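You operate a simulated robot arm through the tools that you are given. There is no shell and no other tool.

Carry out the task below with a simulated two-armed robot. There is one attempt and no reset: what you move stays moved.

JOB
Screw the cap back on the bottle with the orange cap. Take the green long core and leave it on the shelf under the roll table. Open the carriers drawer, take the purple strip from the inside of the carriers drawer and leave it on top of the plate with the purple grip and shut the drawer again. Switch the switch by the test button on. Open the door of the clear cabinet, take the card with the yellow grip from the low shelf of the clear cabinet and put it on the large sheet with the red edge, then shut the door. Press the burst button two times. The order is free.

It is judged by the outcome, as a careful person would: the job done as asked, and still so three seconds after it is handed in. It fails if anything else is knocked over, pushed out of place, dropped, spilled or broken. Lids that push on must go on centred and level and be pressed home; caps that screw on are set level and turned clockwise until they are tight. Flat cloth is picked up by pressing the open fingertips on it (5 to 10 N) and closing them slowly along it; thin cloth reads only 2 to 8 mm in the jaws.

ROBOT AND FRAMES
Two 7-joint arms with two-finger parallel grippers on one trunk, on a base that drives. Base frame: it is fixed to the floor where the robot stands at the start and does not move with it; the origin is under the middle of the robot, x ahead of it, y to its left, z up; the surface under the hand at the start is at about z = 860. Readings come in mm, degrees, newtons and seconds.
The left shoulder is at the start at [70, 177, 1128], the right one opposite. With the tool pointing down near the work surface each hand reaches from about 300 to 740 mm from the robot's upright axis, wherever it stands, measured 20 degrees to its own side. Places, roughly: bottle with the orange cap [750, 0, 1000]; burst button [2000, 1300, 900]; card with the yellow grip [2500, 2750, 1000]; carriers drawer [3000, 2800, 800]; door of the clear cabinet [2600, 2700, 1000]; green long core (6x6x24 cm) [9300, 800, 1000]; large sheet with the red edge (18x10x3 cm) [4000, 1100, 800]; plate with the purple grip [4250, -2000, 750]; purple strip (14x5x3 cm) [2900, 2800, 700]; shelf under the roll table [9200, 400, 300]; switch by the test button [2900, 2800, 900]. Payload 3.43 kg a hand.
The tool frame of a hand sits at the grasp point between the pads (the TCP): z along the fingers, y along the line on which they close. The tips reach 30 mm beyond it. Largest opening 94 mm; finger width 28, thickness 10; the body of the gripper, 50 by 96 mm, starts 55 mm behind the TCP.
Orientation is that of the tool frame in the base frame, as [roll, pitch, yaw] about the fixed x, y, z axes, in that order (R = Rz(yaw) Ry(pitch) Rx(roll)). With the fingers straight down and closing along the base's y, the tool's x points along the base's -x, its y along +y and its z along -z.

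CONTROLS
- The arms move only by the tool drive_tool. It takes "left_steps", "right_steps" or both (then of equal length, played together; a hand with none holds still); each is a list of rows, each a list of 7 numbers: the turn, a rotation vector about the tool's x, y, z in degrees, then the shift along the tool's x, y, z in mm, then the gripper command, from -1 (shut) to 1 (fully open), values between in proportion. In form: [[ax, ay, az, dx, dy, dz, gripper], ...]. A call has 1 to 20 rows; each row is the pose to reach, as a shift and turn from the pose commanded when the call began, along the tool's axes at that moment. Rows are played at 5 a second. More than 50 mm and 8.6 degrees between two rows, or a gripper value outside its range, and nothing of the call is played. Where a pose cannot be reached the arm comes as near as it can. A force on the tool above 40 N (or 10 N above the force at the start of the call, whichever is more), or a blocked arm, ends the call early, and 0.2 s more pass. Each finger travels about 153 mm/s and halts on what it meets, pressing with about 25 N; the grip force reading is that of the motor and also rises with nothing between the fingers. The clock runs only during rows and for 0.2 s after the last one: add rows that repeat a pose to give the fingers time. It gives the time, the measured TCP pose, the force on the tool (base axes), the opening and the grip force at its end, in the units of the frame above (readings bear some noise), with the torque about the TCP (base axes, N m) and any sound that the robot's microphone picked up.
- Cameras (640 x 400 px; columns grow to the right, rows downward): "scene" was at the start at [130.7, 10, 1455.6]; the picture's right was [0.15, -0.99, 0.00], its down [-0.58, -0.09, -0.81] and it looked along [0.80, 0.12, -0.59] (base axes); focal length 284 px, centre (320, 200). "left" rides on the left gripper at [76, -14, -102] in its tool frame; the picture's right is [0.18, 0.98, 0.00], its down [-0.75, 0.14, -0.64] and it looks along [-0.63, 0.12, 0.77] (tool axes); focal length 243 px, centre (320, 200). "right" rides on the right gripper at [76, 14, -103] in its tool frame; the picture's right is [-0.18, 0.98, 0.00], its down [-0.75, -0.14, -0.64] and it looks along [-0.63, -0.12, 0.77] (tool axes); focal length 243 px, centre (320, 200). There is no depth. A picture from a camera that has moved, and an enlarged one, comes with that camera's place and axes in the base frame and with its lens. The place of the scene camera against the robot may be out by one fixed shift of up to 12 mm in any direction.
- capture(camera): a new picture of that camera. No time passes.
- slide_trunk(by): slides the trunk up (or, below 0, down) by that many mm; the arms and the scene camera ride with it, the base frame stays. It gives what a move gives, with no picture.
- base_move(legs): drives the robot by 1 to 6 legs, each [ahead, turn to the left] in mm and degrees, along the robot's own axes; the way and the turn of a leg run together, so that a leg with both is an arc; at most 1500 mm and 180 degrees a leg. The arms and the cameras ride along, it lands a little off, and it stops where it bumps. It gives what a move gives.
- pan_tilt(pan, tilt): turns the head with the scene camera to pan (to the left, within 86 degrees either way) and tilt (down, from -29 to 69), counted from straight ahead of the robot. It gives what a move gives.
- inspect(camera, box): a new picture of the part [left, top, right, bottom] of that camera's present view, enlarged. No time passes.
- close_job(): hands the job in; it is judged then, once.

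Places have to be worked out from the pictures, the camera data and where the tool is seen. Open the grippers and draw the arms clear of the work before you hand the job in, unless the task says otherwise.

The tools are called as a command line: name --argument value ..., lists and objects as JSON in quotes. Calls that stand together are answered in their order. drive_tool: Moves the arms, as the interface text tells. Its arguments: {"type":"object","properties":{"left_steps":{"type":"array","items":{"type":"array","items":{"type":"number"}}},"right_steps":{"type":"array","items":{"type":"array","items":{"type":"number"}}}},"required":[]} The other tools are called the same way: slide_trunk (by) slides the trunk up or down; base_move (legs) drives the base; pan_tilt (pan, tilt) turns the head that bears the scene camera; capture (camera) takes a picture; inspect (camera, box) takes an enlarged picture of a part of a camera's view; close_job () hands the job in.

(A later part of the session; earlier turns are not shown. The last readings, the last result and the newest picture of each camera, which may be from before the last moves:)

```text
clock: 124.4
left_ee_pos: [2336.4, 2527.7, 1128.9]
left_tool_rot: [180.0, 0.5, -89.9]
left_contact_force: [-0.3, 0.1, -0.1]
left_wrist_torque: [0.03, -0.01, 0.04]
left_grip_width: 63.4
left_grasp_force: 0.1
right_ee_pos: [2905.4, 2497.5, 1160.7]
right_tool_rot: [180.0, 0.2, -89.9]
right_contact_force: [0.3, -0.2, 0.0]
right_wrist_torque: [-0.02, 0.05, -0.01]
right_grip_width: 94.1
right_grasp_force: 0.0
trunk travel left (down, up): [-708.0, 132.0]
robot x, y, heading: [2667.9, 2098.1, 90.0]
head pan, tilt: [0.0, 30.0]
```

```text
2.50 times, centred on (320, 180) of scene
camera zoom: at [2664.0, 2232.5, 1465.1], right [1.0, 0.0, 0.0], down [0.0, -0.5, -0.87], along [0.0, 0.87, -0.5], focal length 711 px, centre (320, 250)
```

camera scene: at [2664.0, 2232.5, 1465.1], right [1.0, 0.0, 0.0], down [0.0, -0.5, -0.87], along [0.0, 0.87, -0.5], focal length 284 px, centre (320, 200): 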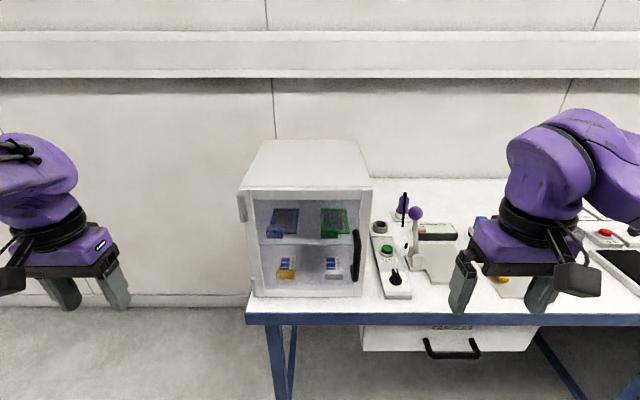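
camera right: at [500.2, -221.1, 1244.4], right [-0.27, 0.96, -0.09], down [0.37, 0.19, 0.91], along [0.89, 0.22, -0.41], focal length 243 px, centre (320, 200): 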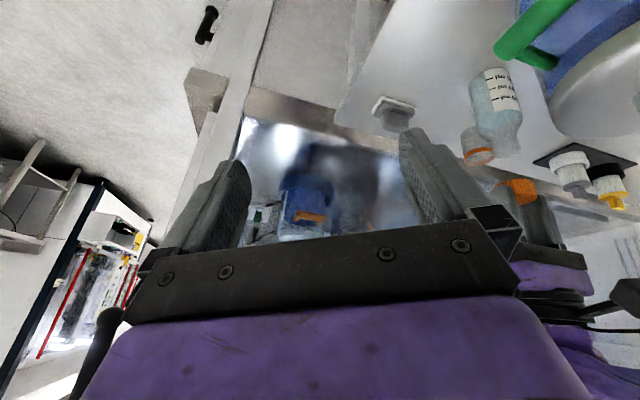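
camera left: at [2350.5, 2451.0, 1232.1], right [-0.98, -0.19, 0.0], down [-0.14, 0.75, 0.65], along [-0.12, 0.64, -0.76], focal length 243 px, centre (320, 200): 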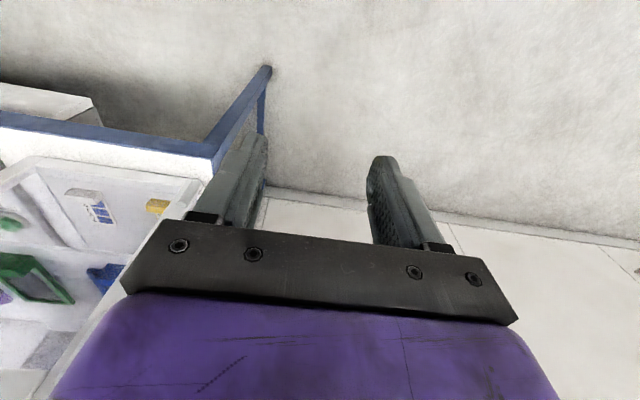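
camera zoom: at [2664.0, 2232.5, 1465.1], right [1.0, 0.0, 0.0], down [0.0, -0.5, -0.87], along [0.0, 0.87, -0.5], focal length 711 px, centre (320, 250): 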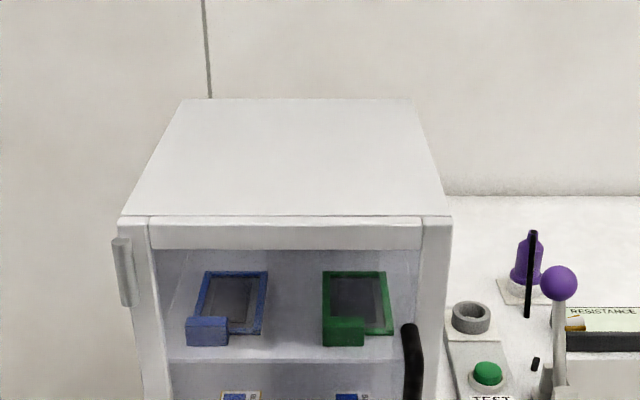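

I'll pitch the left hand forward 50° and bring it in front of the cabinet door while moving the right hand further aside.

drive_tool --left_steps '[[0, -5, 0, -3, -40, 5, 0.5], [0, -10, 0, -6, -80, 11, 0.5], [0, -15, 0, -10, -120, 16, 0.5], [0, -20, 0, -13, -160, 22, 0.5], [0, -25, 0, -16, -200, 27, 0.5], [0, -30, 0, -19, -240, 33, 0.5], [0, -35, 0, -22, -280, 38, 0.5], [0, -40, 0, -26, -320, 43, 0.5], [0, -45, 0, -29, -360, 49, 0.5], [0, -50, 0, -32, -402, 54, 0.5]]' --right_steps '[[0, 0, 0, 15, -20, 0, 1], [0, 0, 0, 30, -40, 0, 1], [0, 0, 0, 40, -60, 0, 1], [0, 0, 0, 50, -80, 0, 1], [0, 0, 0, 60, -100, 0, 1], [0, 0, 0, 60, -100, 0, 1], [0, 0, 0, 60, -100, 0, 1], [0, 0, 0, 60, -100, 0, 1], [0, 0, 0, 60, -100, 0, 1], [0, 0, 0, 60, -100, 0, 1]]'

capture --camera "scene"

capture --camera "left"

```text
clock: 126.6
left_ee_pos: [2744.3, 2561.3, 1072.8]
left_tool_rot: [178.9, 50.1, -91.0]
left_contact_force: [1.2, 0.2, -0.4]
left_wrist_torque: [-0.07, 0.04, 0.06]
left_grip_width: 70.2
left_grasp_force: 0.1
left hand out of reach, approached as far as the arm can: row 1, 2, 3, 4, 5, 6, 7, 8
right_ee_pos: [2945.3, 2443.3, 1128.1]
right_tool_rot: [179.7, 0.2, -90.1]
right_contact_force: [-0.5, 0.6, 0.4]
right_wrist_torque: [-0.01, 0.03, -0.01]
right_grip_width: 94.1
right_grasp_force: 0.0
right hand out of reach, approached as far as the arm can: row 1, 2, 3, 4, 5, 6, 7, 8, 9, 10
trunk travel left (down, up): [-708.0, 132.0]
robot x, y, heading: [2669.3, 2101.0, 89.8]
head pan, tilt: [0.0, 30.0]
```

```text
taken
camera scene: at [2670.4, 2235.3, 1464.8], right [1.0, 0.0, 0.0], down [0.0, -0.5, -0.87], along [0.0, 0.87, -0.5], focal length 284 px, centre (320, 200)
```

scene: 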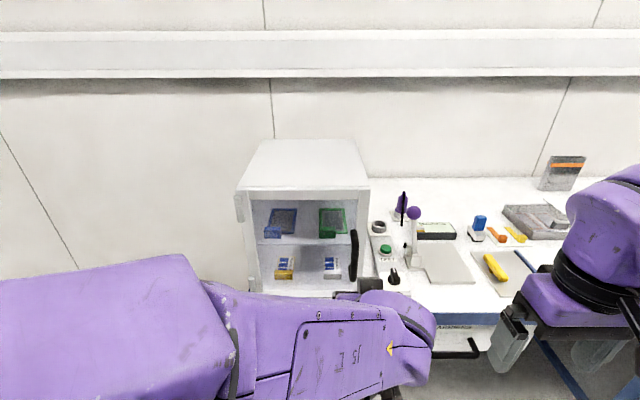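

```text
taken
camera left: at [2758.4, 2433.3, 1081.9], right [-0.98, -0.11, -0.13], down [-0.13, -0.01, 0.99], along [-0.11, 0.99, 0.0], focal length 243 px, centre (320, 200)
```

left: 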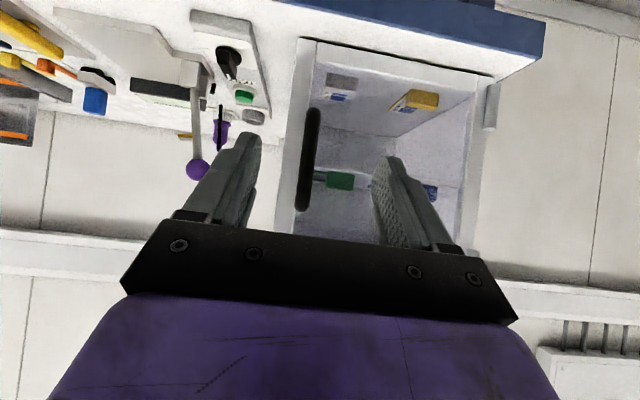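

The left camera (upside-down view) shows the handle bar between the open fingers. I'll zoom in to locate it precisely.

inspect --camera "left" --box '[260, 90, 360, 230]'

inspect --camera "scene" --box '[310, 215, 400, 295]'

```text
2.86 times, centred on (310, 160) of left
camera zoom: at [2758.4, 2433.3, 1081.9], right [-0.98, -0.11, -0.13], down [-0.13, -0.01, 0.99], along [-0.11, 0.99, 0.0], focal length 693 px, centre (349, 314)
```

zoom: 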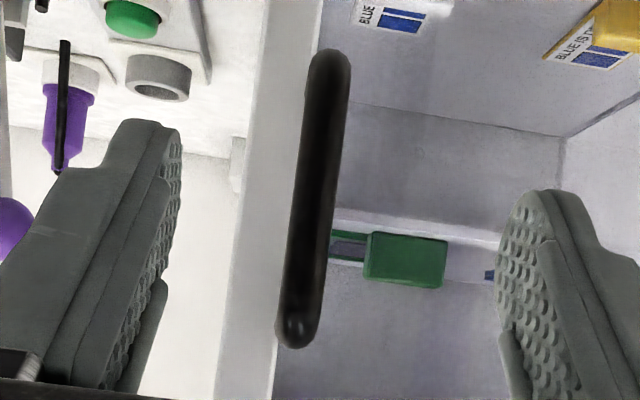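

```text
5.00 times, centred on (355, 255) of scene
camera zoom: at [2670.4, 2235.3, 1464.8], right [1.0, 0.0, 0.0], down [0.0, -0.5, -0.87], along [0.0, 0.87, -0.5], focal length 1421 px, centre (145, -75)
```

zoom: 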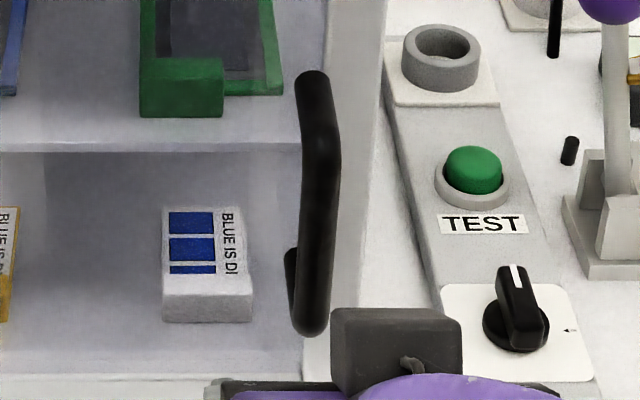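

The bar's centre is at about (2746, 2678, 1050), so I'll advance straight forward and slightly down to straddle it.

drive_tool --left_steps '[[0, 0, 0, -13, 0, 23, 0.5], [0, 0, 0, -26, -1, 46, 0.5], [0, 0, 0, -39, -2, 70, 0.5], [0, 0, 0, -47, -2, 84, 0.5], [0, 0, 0, -47, -2, 84, 0.5]]'

capture --camera "left"

inspect --camera "scene" --box '[310, 215, 400, 295]'

```text
clock: 128.0
left_ee_pos: [2730.6, 2665.9, 1087.4]
left_tool_rot: [-173.6, 51.2, -83.6]
left_contact_force: [0.0, -0.5, -0.7]
left_wrist_torque: [0.02, 0.03, 0.01]
left_grip_width: 70.3
left_grasp_force: 0.1
right_ee_pos: [2941.2, 2441.1, 1130.1]
right_tool_rot: [-180.0, 0.1, -90.0]
right_contact_force: [-0.3, -0.3, 0.8]
right_wrist_torque: [-0.01, 0.02, 0.02]
right_grip_width: 94.1
right_grasp_force: 0.1
trunk travel left (down, up): [-708.0, 132.0]
robot x, y, heading: [2670.0, 2100.3, 89.9]
head pan, tilt: [0.0, 30.0]
stopped in row 5 (left hand): the arm was blocked; the commanded pose is now the measured one
```

```text
taken
camera left: at [2748.2, 2538.8, 1094.2], right [-0.97, -0.14, -0.21], down [-0.21, -0.04, 0.98], along [-0.15, 0.99, 0.01], focal length 243 px, centre (320, 200)
```

left: 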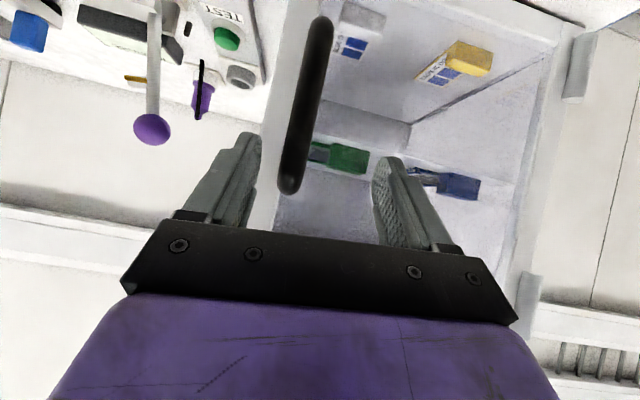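

```text
5.00 times, centred on (355, 255) of scene
camera zoom: at [2663.6, 2234.4, 1464.9], right [1.0, 0.0, 0.0], down [0.0, -0.5, -0.87], along [0.0, 0.87, -0.5], focal length 1421 px, centre (145, -75)
```

zoom: 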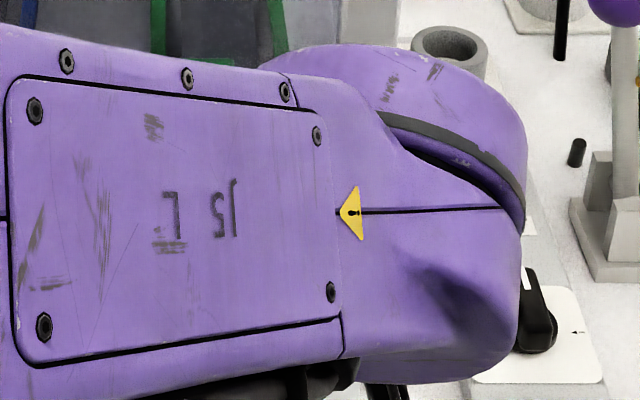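

The arm is blocked in this reach-across pose, since the handle is too far to my right for the left arm. I'll withdraw and shift the robot about 220 mm to the right.

drive_tool --left_steps '[[0, 0, 0, 20, 0, -30, 0.5], [0, 0, 0, 45, 10, -65, 0.5], [0, 0, 0, 70, 35, -100, 0.5], [0, 0, 0, 95, 60, -130, 0.5], [0, 0, 0, 115, 90, -155, 0.5]]'

capture --camera "scene"

```text
clock: 129.2
left_ee_pos: [2645.3, 2468.0, 1084.7]
left_tool_rot: [-173.9, 51.3, -84.1]
left_contact_force: [-0.4, -0.7, -0.6]
left_wrist_torque: [0.0, -0.01, 0.0]
left_grip_width: 70.7
left_grasp_force: 0.0
right_ee_pos: [2938.3, 2441.6, 1130.2]
right_tool_rot: [-179.8, 0.1, -89.9]
right_contact_force: [-0.6, -0.5, -0.2]
right_wrist_torque: [0.04, -0.02, 0.02]
right_grip_width: 94.0
right_grasp_force: 0.0
trunk travel left (down, up): [-708.0, 132.0]
robot x, y, heading: [2667.1, 2097.2, 89.8]
head pan, tilt: [0.0, 30.0]
```

```text
taken
camera scene: at [2661.6, 2233.8, 1464.9], right [1.0, 0.0, 0.0], down [0.0, -0.5, -0.87], along [0.0, 0.87, -0.5], focal length 284 px, centre (320, 200)
```

scene: 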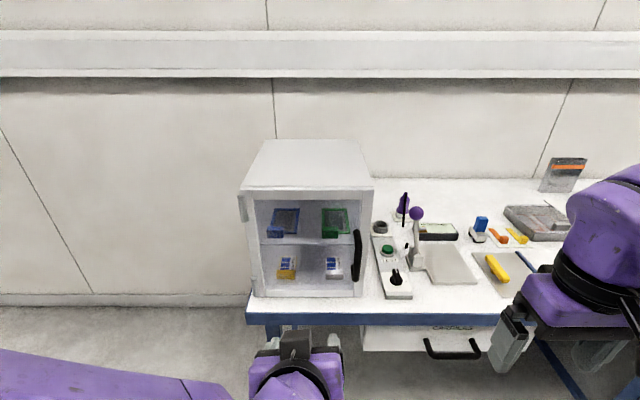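

The table is undisturbed. Now I'll shift the robot right with a back–turn–drive–turn manoeuvre.

base_move --legs '[[-150, 0], [0, -90], [230, 0], [0, 90], [140, 0]]'

capture --camera "scene"

capture --camera "left"

```text
clock: 140.6
left_ee_pos: [2887.7, 2455.6, 1085.8]
left_tool_rot: [-174.3, 51.3, -85.0]
left_contact_force: [0.2, -1.0, 0.5]
left_wrist_torque: [0.0, -0.01, 0.0]
left_grip_width: 70.5
left_grasp_force: 0.0
right_ee_pos: [3180.5, 2422.9, 1130.0]
right_tool_rot: [-180.0, 0.2, -90.7]
right_contact_force: [0.8, -0.1, -0.3]
right_wrist_torque: [-0.01, 0.05, -0.01]
right_grip_width: 93.9
right_grasp_force: 0.0
trunk travel left (down, up): [-708.0, 132.0]
robot x, y, heading: [2906.0, 2085.6, 89.3]
head pan, tilt: [0.0, 30.0]
```

```text
taken
camera scene: at [2900.8, 2220.3, 1465.1], right [1.0, -0.01, 0.0], down [-0.01, -0.5, -0.87], along [0.01, 0.87, -0.5], focal length 284 px, centre (320, 200)
```

scene: 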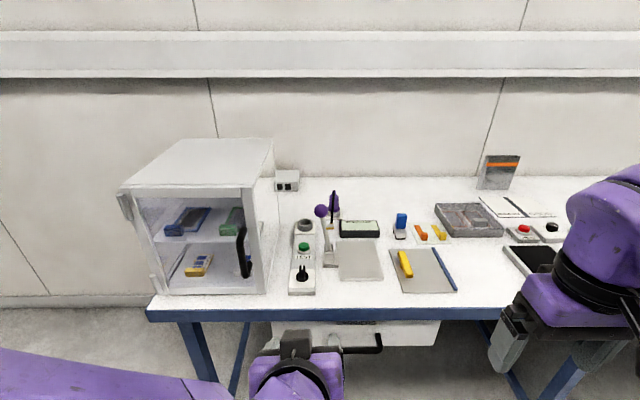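

```text
taken
camera left: at [2903.2, 2327.7, 1091.4], right [-0.97, -0.12, -0.21], down [-0.2, -0.03, 0.98], along [-0.13, 0.99, 0.01], focal length 243 px, centre (320, 200)
```

left: 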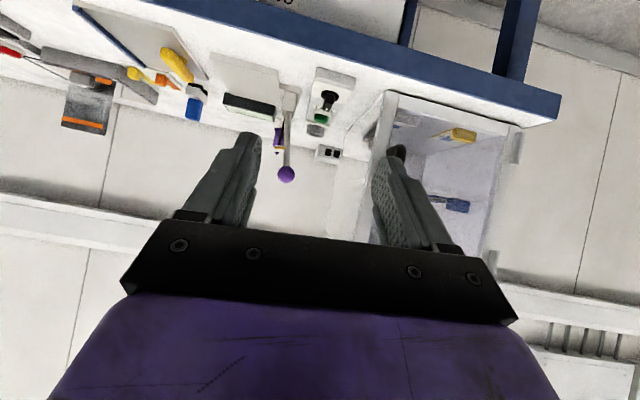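

From this new position I'll zoom in on the handle and knob for better coordinates.

inspect --camera "scene" --box '[190, 210, 280, 300]'

inspect --camera "scene" --box '[270, 230, 350, 310]'

```text
4.44 times, centred on (235, 255) of scene
camera zoom: at [2900.8, 2220.3, 1465.1], right [1.0, -0.01, 0.0], down [-0.01, -0.5, -0.87], along [0.01, 0.87, -0.5], focal length 1263 px, centre (698, -44)
```

zoom: 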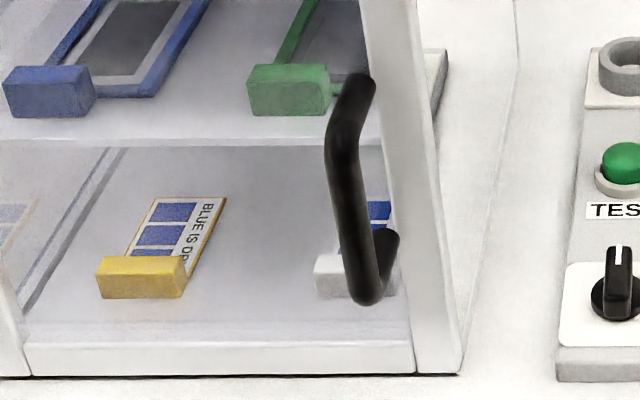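

```text
5.00 times, centred on (310, 270) of scene
camera zoom: at [2900.8, 2220.3, 1465.1], right [1.0, -0.01, 0.0], down [-0.01, -0.5, -0.87], along [0.01, 0.87, -0.5], focal length 1421 px, centre (370, -150)
```

zoom: 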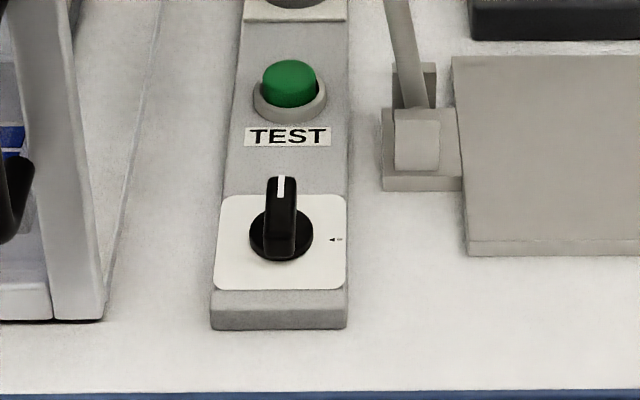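

Triangulation gives the handle bar at about (2746, 2682), spanning z 1000–1105, and the knob at about (2858, 2750). I'll bring the left hand in front of the handle.

drive_tool --left_steps '[[0, 0, 0, -13, 28, 23, 0.5], [0, 0, 0, -26, 57, 46, 0.5], [0, 0, 0, -40, 85, 68, 0.5], [0, 0, 0, -53, 114, 91, 0.5], [0, 0, 0, -66, 142, 114, 0.5], [0, 0, 0, -66, 142, 114, 0.5]]'

capture --camera "left"

capture --camera "scene"

```text
clock: 142.0
left_ee_pos: [2744.1, 2583.0, 1057.6]
left_tool_rot: [-174.3, 51.3, -85.1]
left_contact_force: [-0.3, -1.0, 0.3]
left_wrist_torque: [0.03, 0.01, -0.02]
left_grip_width: 70.6
left_grasp_force: 0.0
right_ee_pos: [3181.1, 2424.2, 1128.7]
right_tool_rot: [179.8, 0.2, -90.7]
right_contact_force: [0.1, -0.5, 1.1]
right_wrist_torque: [0.03, 0.04, -0.02]
right_grip_width: 93.9
right_grasp_force: 0.1
trunk travel left (down, up): [-708.0, 132.0]
robot x, y, heading: [2903.7, 2085.2, 89.5]
head pan, tilt: [0.0, 30.0]
```

```text
taken
camera left: at [2759.3, 2456.2, 1063.4], right [-0.97, -0.12, -0.2], down [-0.2, -0.03, 0.98], along [-0.13, 0.99, 0.01], focal length 243 px, centre (320, 200)
```

left: 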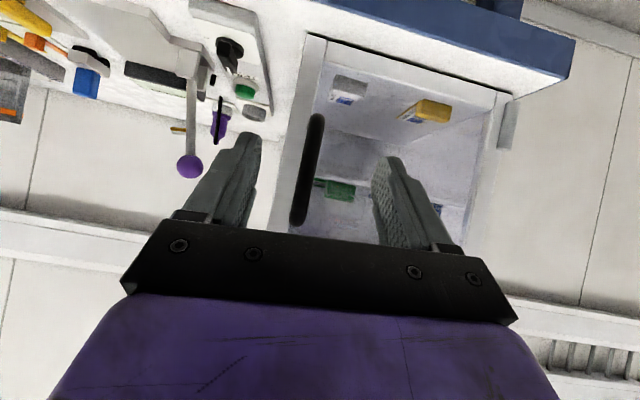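

```text
taken
camera scene: at [2901.8, 2221.1, 1465.0], right [1.0, -0.01, 0.0], down [-0.01, -0.5, -0.87], along [0.01, 0.87, -0.5], focal length 284 px, centre (320, 200)
```

scene: 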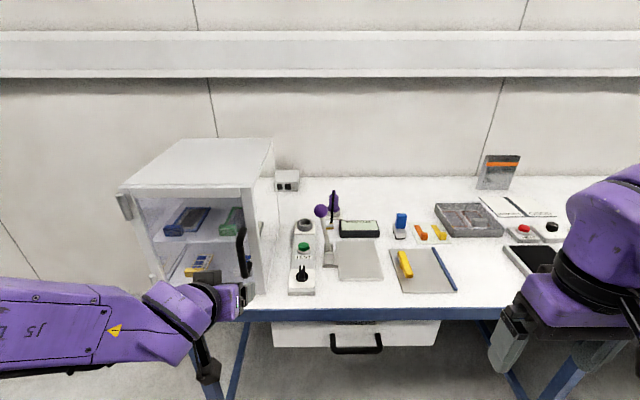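

The handle is centred between the fingers. I'll advance 82 mm to straddle it and then close.

drive_tool --left_steps '[[0, 0, 0, -15, -1, 23, 0.5], [0, 0, 0, -30, -2, 46, 0.5], [0, 0, 0, -38, -2, 60, 0.5], [0, 0, 0, -45, -2, 69, 0.5], [0, 0, 0, -45, -2, 69, 0.5]]'

capture --camera "left"

```text
clock: 143.2
left_ee_pos: [2746.8, 2668.7, 1048.8]
left_tool_rot: [-174.3, 51.3, -85.0]
left_contact_force: [0.6, 0.2, -0.2]
left_wrist_torque: [0.0, 0.01, -0.01]
left_grip_width: 70.4
left_grasp_force: 0.1
right_ee_pos: [3180.8, 2424.9, 1130.3]
right_tool_rot: [179.9, 0.0, -90.6]
right_contact_force: [-0.1, -0.6, 0.4]
right_wrist_torque: [0.01, 0.01, -0.03]
right_grip_width: 93.9
right_grasp_force: 0.0
trunk travel left (down, up): [-708.0, 132.0]
robot x, y, heading: [2904.0, 2085.7, 89.3]
head pan, tilt: [0.0, 30.0]
```

```text
taken
camera left: at [2762.4, 2540.3, 1054.6], right [-0.97, -0.12, -0.2], down [-0.2, -0.03, 0.98], along [-0.13, 0.99, 0.01], focal length 243 px, centre (320, 200)
```

left: 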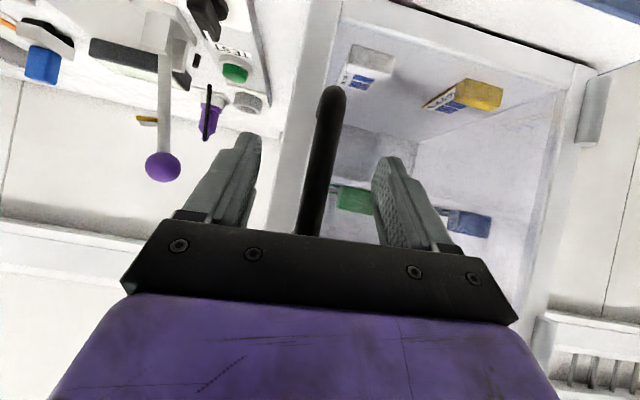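

The bar lies between the fingers. I'll close on it.

drive_tool --left_steps '[[0, 0, 0, 0, 0, 0, 0.1], [0, 0, 0, 0, 0, 0, -0.3], [0, 0, 0, 0, 0, 0, -0.7], [0, 0, 0, 0, 0, 0, -0.9], [0, 0, 0, 0, 0, 0, -0.9]]'

capture --camera "left"

```text
clock: 144.4
left_ee_pos: [2746.0, 2668.9, 1047.6]
left_tool_rot: [-174.3, 51.3, -85.2]
left_contact_force: [-1.5, 0.3, -0.7]
left_wrist_torque: [0.11, 1.19, 0.02]
left_grip_width: 16.9
left_grasp_force: 44.9
right_ee_pos: [3180.6, 2424.8, 1130.0]
right_tool_rot: [179.9, 0.0, -90.6]
right_contact_force: [-0.1, 0.5, -0.3]
right_wrist_torque: [0.02, -0.01, -0.02]
right_grip_width: 94.3
right_grasp_force: 0.0
trunk travel left (down, up): [-708.0, 132.0]
robot x, y, heading: [2903.6, 2085.0, 89.3]
head pan, tilt: [0.0, 30.0]
```

```text
taken
camera left: at [2761.8, 2540.4, 1054.4], right [-0.97, -0.12, -0.2], down [-0.2, -0.03, 0.98], along [-0.13, 0.99, 0.01], focal length 243 px, centre (320, 200)
```

left: 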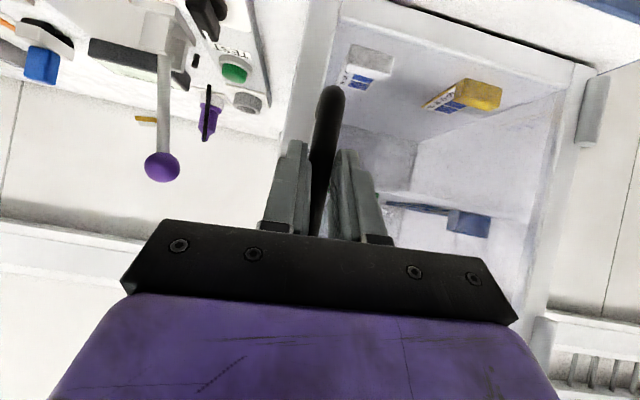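

The handle is gripped, with the jaws at 17 mm. I'll pull the door open along its arc about the left hinge, the first 30° in small steps.

drive_tool --left_steps '[[1.75, 0.14, 1.4, 12.7, 4.4, -16.3, -0.9], [3.5, 0.28, 2.8, 25, 10.6, -32.4, -0.9], [5.25, 0.42, 4.2, 36.8, 18.5, -48, -0.9], [7, 0.56, 5.6, 48, 28.1, -63, -0.9], [8.75, 0.7, 7, 58.6, 39.4, -77.5, -0.9], [10.5, 0.84, 8.4, 68.5, 52, -91.1, -0.9]]'

capture --camera "scene"

capture --camera "left"

```text
clock: 145.8
left_ee_pos: [2689.4, 2556.2, 1048.0]
left_tool_rot: [-174.0, 51.5, -98.2]
left_contact_force: [-22.8, 17.7, 0.7]
left_wrist_torque: [1.2, 0.72, 0.44]
left_grip_width: 16.9
left_grasp_force: 45.0
right_ee_pos: [3173.0, 2426.9, 1131.1]
right_tool_rot: [-179.7, 0.0, -90.7]
right_contact_force: [-0.1, -0.3, 0.3]
right_wrist_torque: [0.02, -0.03, 0.01]
right_grip_width: 94.0
right_grasp_force: 0.0
trunk travel left (down, up): [-708.0, 132.0]
robot x, y, heading: [2904.3, 2085.7, 89.2]
head pan, tilt: [0.0, 30.0]
```

```text
taken
camera scene: at [2892.2, 2224.9, 1464.6], right [1.0, -0.01, 0.01], down [0.0, -0.5, -0.86], along [0.01, 0.86, -0.5], focal length 284 px, centre (320, 200)
```

scene: 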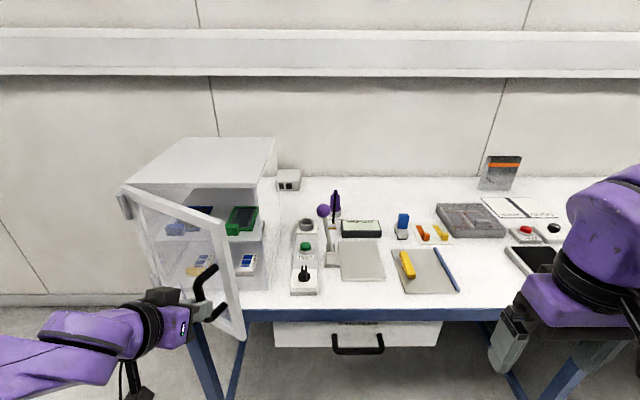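

```text
taken
camera left: at [2674.5, 2428.3, 1054.0], right [-0.97, 0.11, -0.21], down [-0.21, 0.01, 0.98], along [0.11, 0.99, 0.01], focal length 243 px, centre (320, 200)
```

left: 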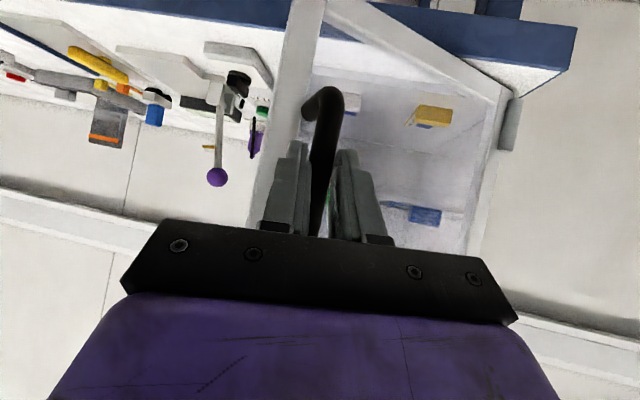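

The door is open about 30°, and the inward force tells me the radius is nearer 224 mm (hinge about x 2526). I'll continue on the corrected arc.

drive_tool --left_steps '[[3.1, 0.26, 2.5, 13.7, 19.3, -19.3, -0.9], [6.3, 0.52, 5, 27.2, 39.8, -38.6, -0.9], [9.4, 0.78, 7.4, 38.7, 63.4, -55.6, -0.9], [12.5, 1.04, 9.9, 47.9, 89.6, -70, -0.9]]'

capture --camera "scene"

```text
clock: 146.4
left_ee_pos: [2656.1, 2527.9, 1048.2]
left_tool_rot: [-173.5, 50.5, -106.3]
left_contact_force: [11.4, -15.8, 1.8]
left_wrist_torque: [-0.01, 0.81, -0.12]
left_grip_width: 17.0
left_grasp_force: 45.1
left hand out of reach, approached as far as the arm can: row 1, 2
right_ee_pos: [3180.1, 2422.7, 1131.0]
right_tool_rot: [180.0, 0.3, -90.8]
right_contact_force: [-0.2, 1.2, 0.0]
right_wrist_torque: [-0.03, -0.06, -0.04]
right_grip_width: 93.7
right_grasp_force: 0.1
trunk travel left (down, up): [-708.0, 132.0]
robot x, y, heading: [2904.5, 2085.9, 89.3]
head pan, tilt: [0.0, 30.0]
stopped in row 2 (left hand): the force on the tool passed its limit at 49 N (the readings are from after the stop); the commanded pose is now the measured one
```

```text
taken
camera scene: at [2901.3, 2218.0, 1465.5], right [1.0, -0.02, 0.0], down [-0.01, -0.5, -0.87], along [0.01, 0.87, -0.5], focal length 284 px, centre (320, 200)
```

scene: 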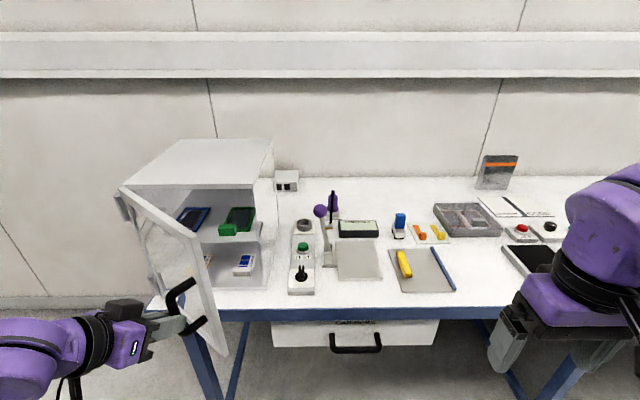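

The door is at about 48° and the left wrist is at its limit for this grip. I'll release the handle and back off, then push the door further open from its inner side.

drive_tool --left_steps '[[0, 0, 0, 0, 0, 0, -0.5], [0, 0, 0, 0, 0, 0, 0.2], [0, 0, 0, 0, 0, 0, 0.5], [0, 0, 0, 0, 0, 0, 0.5], [0, 0, 0, 19, -2, -23, 0.5], [0, 0, 0, 38, -4, -46, 0.5], [0, 0, 0, 57, -6, -69, 0.5], [0, 0, 0, 57, -6, -69, 0.5]]'

capture --camera "scene"

capture --camera "left"

```text
clock: 148.2
left_ee_pos: [2594.3, 2504.9, 1065.8]
left_tool_rot: [-173.4, 50.4, -106.0]
left_contact_force: [-1.1, 0.0, 0.7]
left_wrist_torque: [0.0, 0.03, 0.02]
left_grip_width: 70.7
left_grasp_force: 0.0
left hand out of reach, approached as far as the arm can: row 5, 6, 7, 8
right_ee_pos: [3181.7, 2424.9, 1129.3]
right_tool_rot: [-179.9, 0.1, -90.9]
right_contact_force: [-0.3, 0.0, 0.0]
right_wrist_torque: [0.01, 0.01, 0.0]
right_grip_width: 94.2
right_grasp_force: 0.0
trunk travel left (down, up): [-708.0, 132.0]
robot x, y, heading: [2905.9, 2081.6, 89.1]
head pan, tilt: [0.0, 30.0]
```

```text
taken
camera scene: at [2901.0, 2221.5, 1464.8], right [1.0, -0.02, 0.0], down [-0.01, -0.5, -0.87], along [0.01, 0.87, -0.5], focal length 284 px, centre (320, 200)
```

scene: 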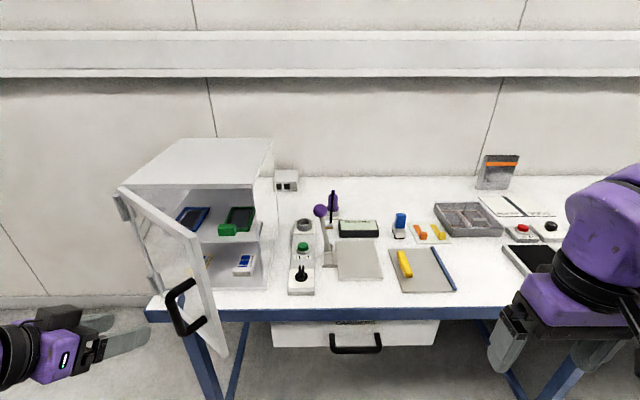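

```text
taken
camera left: at [2561.7, 2380.5, 1073.5], right [-0.95, 0.24, -0.21], down [-0.21, 0.06, 0.98], along [0.25, 0.97, -0.01], focal length 243 px, centre (320, 200)
```

left: 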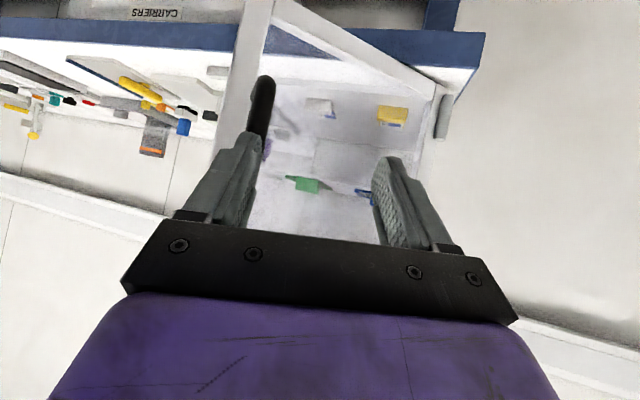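

The door stays where I left it. I'll swing the left hand back and around to the right, returning it to tool-down.

drive_tool --left_steps '[[-1.9, 7, -2.6, 14, -13, -31, 0.3], [-3.8, 14.1, -5.2, 28, -27, -62, 0.0], [-5.7, 21.1, -7.8, 41, -40, -93, -0.5], [-7.5, 28.2, -10.3, 31, -70, -87, -0.9], [-9.4, 35.2, -12.9, 21, -100, -80, -0.9], [-11.3, 42.3, -15.5, 10, -130, -74, -0.9], [-13.2, 49.3, -18.1, 0, -159, -67, -0.9], [-13.2, 49.3, -18.1, 0, -159, -67, -0.9]]'

capture --camera "scene"

```text
clock: 150.0
left_ee_pos: [2721.2, 2398.4, 1118.2]
left_tool_rot: [-179.9, -0.1, -89.7]
left_contact_force: [0.2, 0.4, -0.5]
left_wrist_torque: [0.02, -0.03, -0.02]
left_grip_width: 4.6
left_grasp_force: 0.1
left hand out of reach, approached as far as the arm can: row 1, 2, 3, 4
right_ee_pos: [3178.3, 2423.8, 1130.3]
right_tool_rot: [-179.9, 0.2, -90.8]
right_contact_force: [0.0, 0.5, -0.9]
right_wrist_torque: [0.01, -0.02, -0.04]
right_grip_width: 93.9
right_grasp_force: 0.1
trunk travel left (down, up): [-708.0, 132.0]
robot x, y, heading: [2906.5, 2083.7, 89.1]
head pan, tilt: [0.0, 30.0]
```

```text
taken
camera scene: at [2899.0, 2220.6, 1464.9], right [1.0, -0.02, 0.0], down [-0.01, -0.5, -0.87], along [0.01, 0.87, -0.5], focal length 284 px, centre (320, 200)
```

scene: 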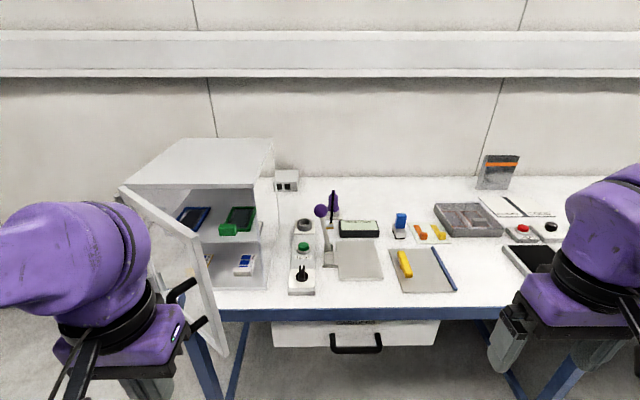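

I'll take the closed fingers, high enough that only they meet the door near its top edge, around to the inner side and sweep left to push it open to about 90°.

drive_tool --left_steps '[[0, 0, 0, -25, -30, -24, -0.9], [0, 0, 0, -50, -60, -47, -0.9], [0, 0, 0, -90, -62, -47, -0.9], [0, 0, 0, -130, -62, -47, -0.9], [0, 0, 0, -170, -62, -47, -0.9], [0, 0, 0, -195, -62, -47, -0.9], [0, 0, 0, -195, -62, -47, -0.9]]'

capture --camera "scene"

capture --camera "left"

```text
clock: 151.6
left_ee_pos: [2784.8, 2593.6, 1162.4]
left_tool_rot: [-179.9, -0.2, -89.7]
left_contact_force: [0.1, 0.5, 0.4]
left_wrist_torque: [0.03, -0.02, -0.05]
left_grip_width: 4.7
left_grasp_force: 0.1
right_ee_pos: [3180.1, 2424.1, 1129.5]
right_tool_rot: [-179.9, 0.1, -90.8]
right_contact_force: [-0.5, 0.4, 0.1]
right_wrist_torque: [-0.01, -0.02, -0.01]
right_grip_width: 94.1
right_grasp_force: 0.1
trunk travel left (down, up): [-708.0, 132.0]
robot x, y, heading: [2904.0, 2083.9, 89.0]
head pan, tilt: [0.0, 30.0]
```

```text
taken
camera scene: at [2901.2, 2220.4, 1465.0], right [1.0, -0.02, 0.0], down [-0.01, -0.5, -0.87], along [0.01, 0.87, -0.5], focal length 284 px, centre (320, 200)
```

scene: 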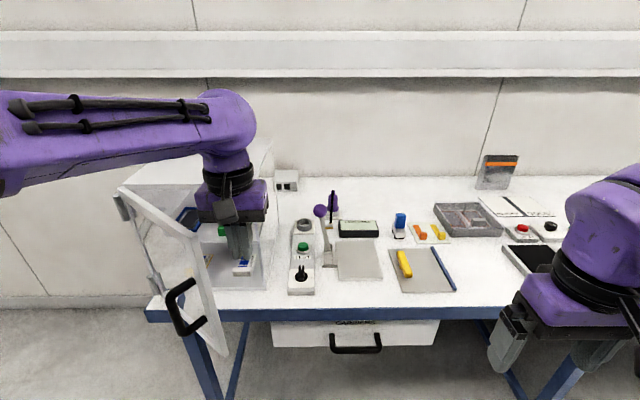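

```text
taken
camera left: at [2799.3, 2517.0, 1266.4], right [-0.98, -0.19, 0.0], down [-0.14, 0.75, 0.64], along [-0.12, 0.63, -0.77], focal length 243 px, centre (320, 200)
```

left: 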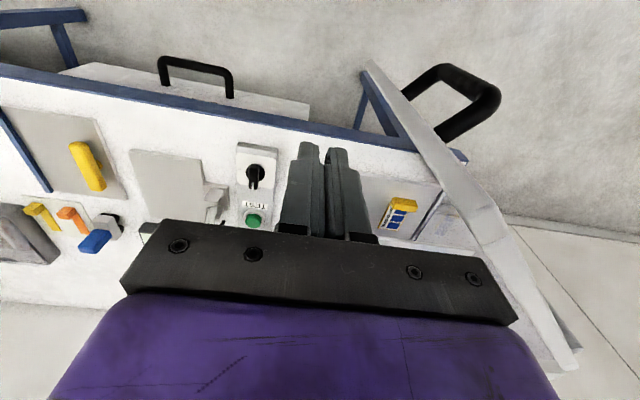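

The hand is on the inner side of the door. Now I'll sweep left to push it open.

drive_tool --left_steps '[[0, 0, 0, 0, 40, 0, -0.9], [0, 0, 0, 0, 80, 0, -0.9], [0, 0, 0, 0, 110, 0, -0.9], [0, 0, 0, 0, 140, 0, -0.9], [0, 0, 0, 0, 170, 0, -0.9], [0, 0, 0, 0, 200, 0, -0.9], [0, 0, 0, 3, 230, 0, -0.9], [0, 0, 0, 6, 255, 0, -0.9], [0, 0, 0, 6, 255, 0, -0.9]]'

capture --camera "scene"

capture --camera "left"

```text
clock: 153.6
left_ee_pos: [2527.3, 2587.1, 1162.6]
left_tool_rot: [-180.0, -0.1, -89.7]
left_contact_force: [0.4, 0.1, 1.1]
left_wrist_torque: [0.01, -0.01, -0.01]
left_grip_width: 4.3
left_grasp_force: 0.0
right_ee_pos: [3180.4, 2425.3, 1129.5]
right_tool_rot: [-179.9, 0.3, -90.8]
right_contact_force: [1.0, -0.1, 0.2]
right_wrist_torque: [-0.01, 0.01, 0.0]
right_grip_width: 93.9
right_grasp_force: 0.0
trunk travel left (down, up): [-708.0, 132.0]
robot x, y, heading: [2906.7, 2081.2, 89.0]
head pan, tilt: [0.0, 30.0]
```

```text
taken
camera scene: at [2901.4, 2221.3, 1464.9], right [1.0, -0.02, 0.0], down [-0.01, -0.5, -0.87], along [0.01, 0.87, -0.5], focal length 284 px, centre (320, 200)
```

scene: 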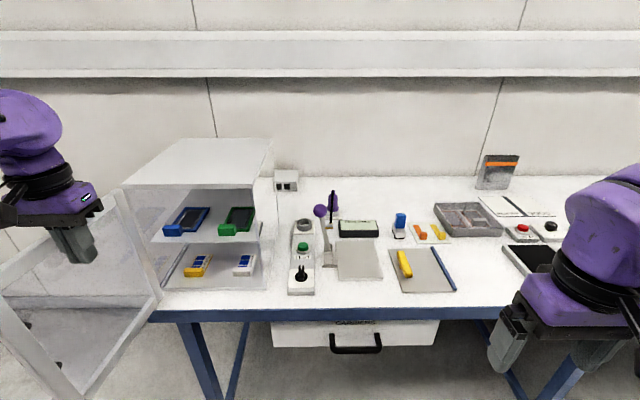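

```text
taken
camera left: at [2542.2, 2510.8, 1267.0], right [-0.98, -0.19, 0.0], down [-0.15, 0.75, 0.64], along [-0.12, 0.63, -0.77], focal length 243 px, centre (320, 200)
```

left: 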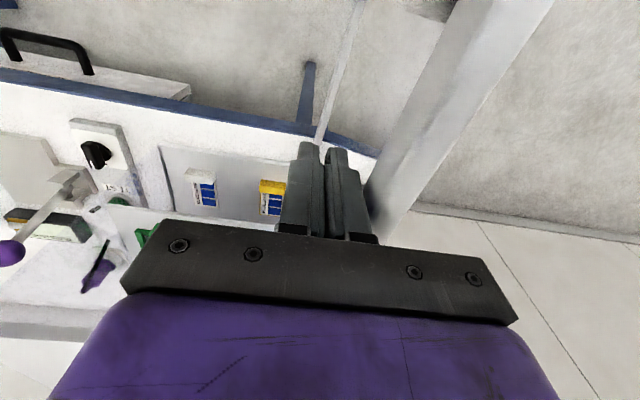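

The door is open past 90°. I'll bring the left hand back clear and drive 180 mm closer to reach the card and knob.

drive_tool --left_steps '[[0, 0, 0, 20, -35, 0, -0.5], [0, 0, 0, 50, -70, 0, 0], [0, 0, 0, 85, -100, 0, 0.3], [0, 0, 0, 120, -130, 0, 0.3], [0, 0, 0, 150, -140, 0, 0.3]]'

base_move --legs '[[175, 0.8]]'

capture --camera "scene"

capture --camera "left"

```text
clock: 154.8
left_ee_pos: [2626.9, 2531.6, 1147.1]
left_tool_rot: [-178.9, -0.1, -89.6]
left_contact_force: [1.3, 0.5, 0.3]
left_wrist_torque: [0.04, 0.03, 0.03]
left_grip_width: 60.8
left_grasp_force: 0.1
left hand out of reach, approached as far as the arm can: row 3, 4, 5
right_ee_pos: [3182.4, 2423.9, 1129.4]
right_tool_rot: [179.9, 0.2, -90.8]
right_contact_force: [0.9, 0.2, 0.5]
right_wrist_torque: [-0.01, 0.02, -0.02]
right_grip_width: 94.0
right_grasp_force: 0.1
trunk travel left (down, up): [-708.0, 132.0]
robot x, y, heading: [2899.1, 2086.7, 89.0]
head pan, tilt: [0.0, 30.0]
```

```text
clock: 156.3
left_ee_pos: [2617.2, 2698.9, 1147.5]
left_tool_rot: [-178.9, 0.0, -88.6]
left_contact_force: [0.4, 0.1, -0.2]
left_wrist_torque: [-0.04, 0.02, -0.02]
left_grip_width: 60.9
left_grasp_force: 0.0
right_ee_pos: [3175.5, 2600.9, 1129.4]
right_tool_rot: [179.9, 0.3, -89.7]
right_contact_force: [0.6, 0.9, 0.6]
right_wrist_torque: [-0.01, -0.01, 0.02]
right_grip_width: 93.9
right_grasp_force: 0.1
trunk travel left (down, up): [-708.0, 132.0]
robot x, y, heading: [2906.0, 2257.4, 90.1]
head pan, tilt: [0.0, 30.0]
```

```text
taken
camera scene: at [2900.2, 2393.1, 1465.0], right [1.0, 0.0, 0.0], down [0.0, -0.5, -0.87], along [0.0, 0.87, -0.5], focal length 284 px, centre (320, 200)
```

scene: 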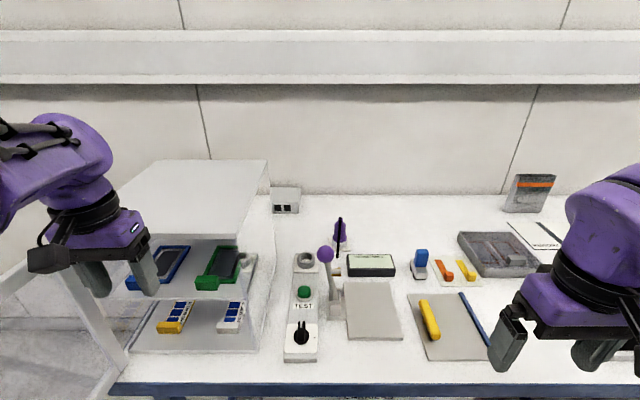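

```text
taken
camera left: at [2632.1, 2623.2, 1251.3], right [-0.98, -0.21, -0.02], down [-0.17, 0.75, 0.64], along [-0.12, 0.63, -0.77], focal length 243 px, centre (320, 200)
```

left: 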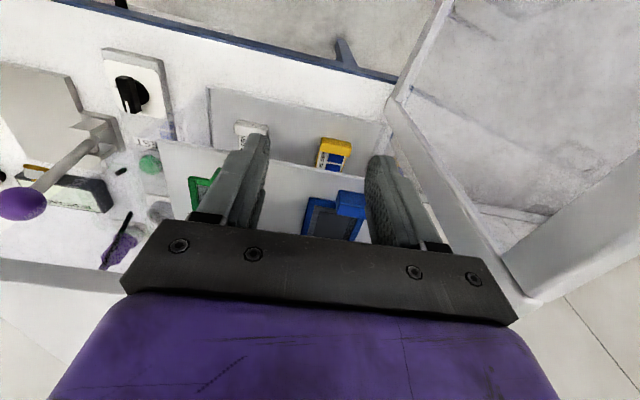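

The card is visible from both cameras. I'll zoom in for its exact position and the shelf heights.

inspect --camera "scene" --box '[110, 220, 270, 380]'

inspect --camera "left" --box '[270, 100, 410, 210]'

inspect --camera "scene" --box '[270, 280, 340, 370]'

```text
2.50 times, centred on (190, 300) of scene
camera zoom: at [2900.2, 2393.1, 1465.0], right [1.0, 0.0, 0.0], down [0.0, -0.5, -0.87], along [0.0, 0.87, -0.5], focal length 711 px, centre (645, -50)
```

zoom: 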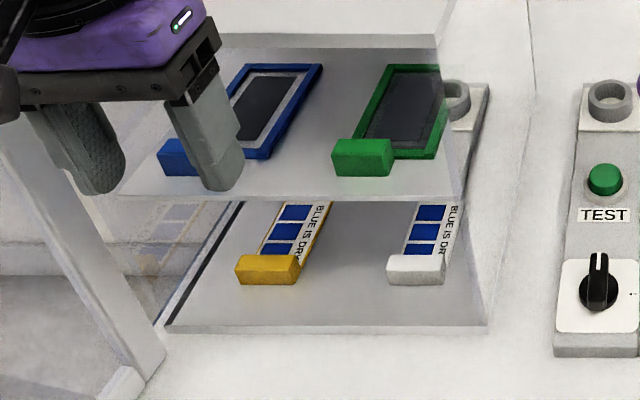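

```text
3.64 times, centred on (340, 155) of left
camera zoom: at [2632.1, 2623.2, 1251.3], right [-0.98, -0.21, -0.02], down [-0.17, 0.75, 0.64], along [-0.12, 0.63, -0.77], focal length 882 px, centre (247, 364)
```

zoom: 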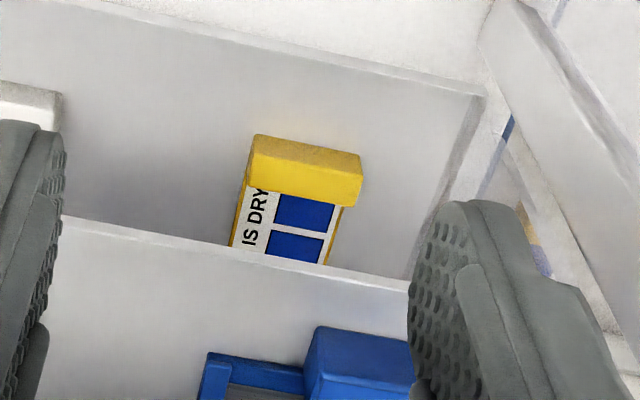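

```text
4.44 times, centred on (305, 325) of scene
camera zoom: at [2900.2, 2393.1, 1465.0], right [1.0, 0.0, 0.0], down [0.0, -0.5, -0.87], along [0.0, 0.87, -0.5], focal length 1263 px, centre (387, -356)
```

zoom: 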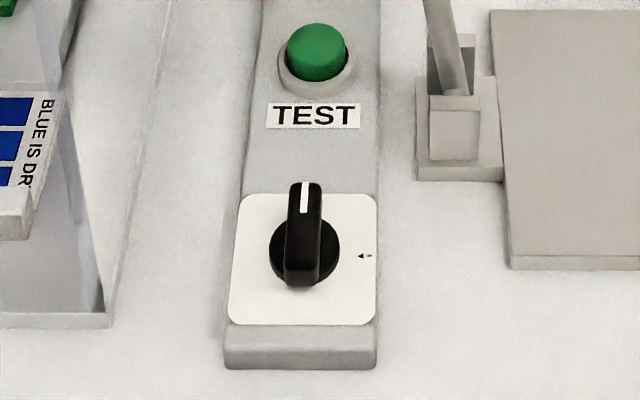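

Both views agree that the yellow grip's top is at (2578, 2789, 930), the shelf floor z ≈ 913, and the upper shelf's front edge (2740, 1064). I'll pull the left hand back while lowering it and pitching it forward 50°.

drive_tool --left_steps '[[0, -7, 0, 10, 4, 5, 0.35], [0, -14, 0, 22, 8, 20, 0.35], [0, -21, 0, 32, 12, 38, 0.35], [0, -28, 0, 40, 16, 56, 0.35], [0, -36, 0, 48, 20, 74, 0.35], [0, -43, 0, 54, 24, 92, 0.35], [0, -50, 0, 58, 28, 107, 0.35], [0, -50, 0, 58, 28, 107, 0.35]]'

capture --camera "scene"

capture --camera "left"

```text
clock: 157.8
left_ee_pos: [2559.5, 2680.8, 1028.9]
left_tool_rot: [-176.6, 43.6, -85.3]
left_contact_force: [-0.7, -9.9, 2.9]
left_wrist_torque: [-0.05, 0.09, 0.43]
left_grip_width: 64.0
left_grasp_force: 0.5
left hand out of reach, approached as far as the arm can: row 1, 2, 3, 4, 5, 6, 7
right_ee_pos: [3176.0, 2601.0, 1129.9]
right_tool_rot: [180.0, 0.2, -89.7]
right_contact_force: [-0.9, -0.3, -0.4]
right_wrist_torque: [-0.02, 0.0, 0.0]
right_grip_width: 94.0
right_grasp_force: 0.0
trunk travel left (down, up): [-708.0, 132.0]
robot x, y, heading: [2904.7, 2256.3, 90.0]
head pan, tilt: [0.0, 30.0]
stopped in row 7 (left hand): the force on the tool passed its limit at 53 N (the readings are from after the stop); the commanded pose is now the measured one
```

```text
taken
camera scene: at [2900.5, 2392.4, 1465.3], right [1.0, 0.0, 0.0], down [0.0, -0.5, -0.87], along [0.0, 0.87, -0.5], focal length 284 px, centre (320, 200)
```

scene: 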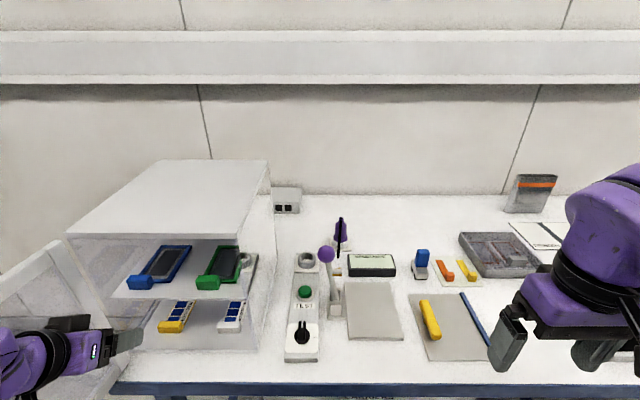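

```text
taken
camera left: at [2578.1, 2554.4, 1051.7], right [-0.97, -0.17, -0.17], down [-0.19, 0.1, 0.98], along [-0.15, 0.98, -0.12], focal length 243 px, centre (320, 200)
```

left: 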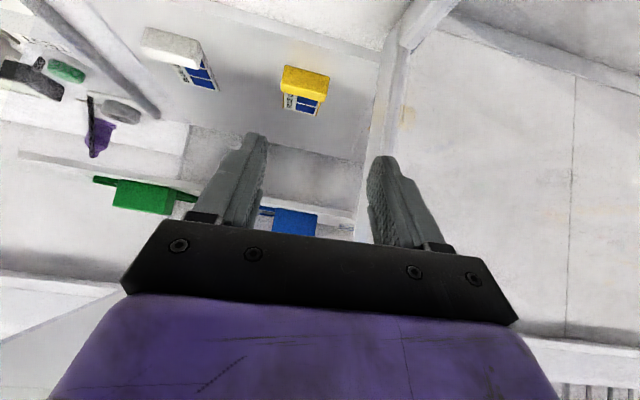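

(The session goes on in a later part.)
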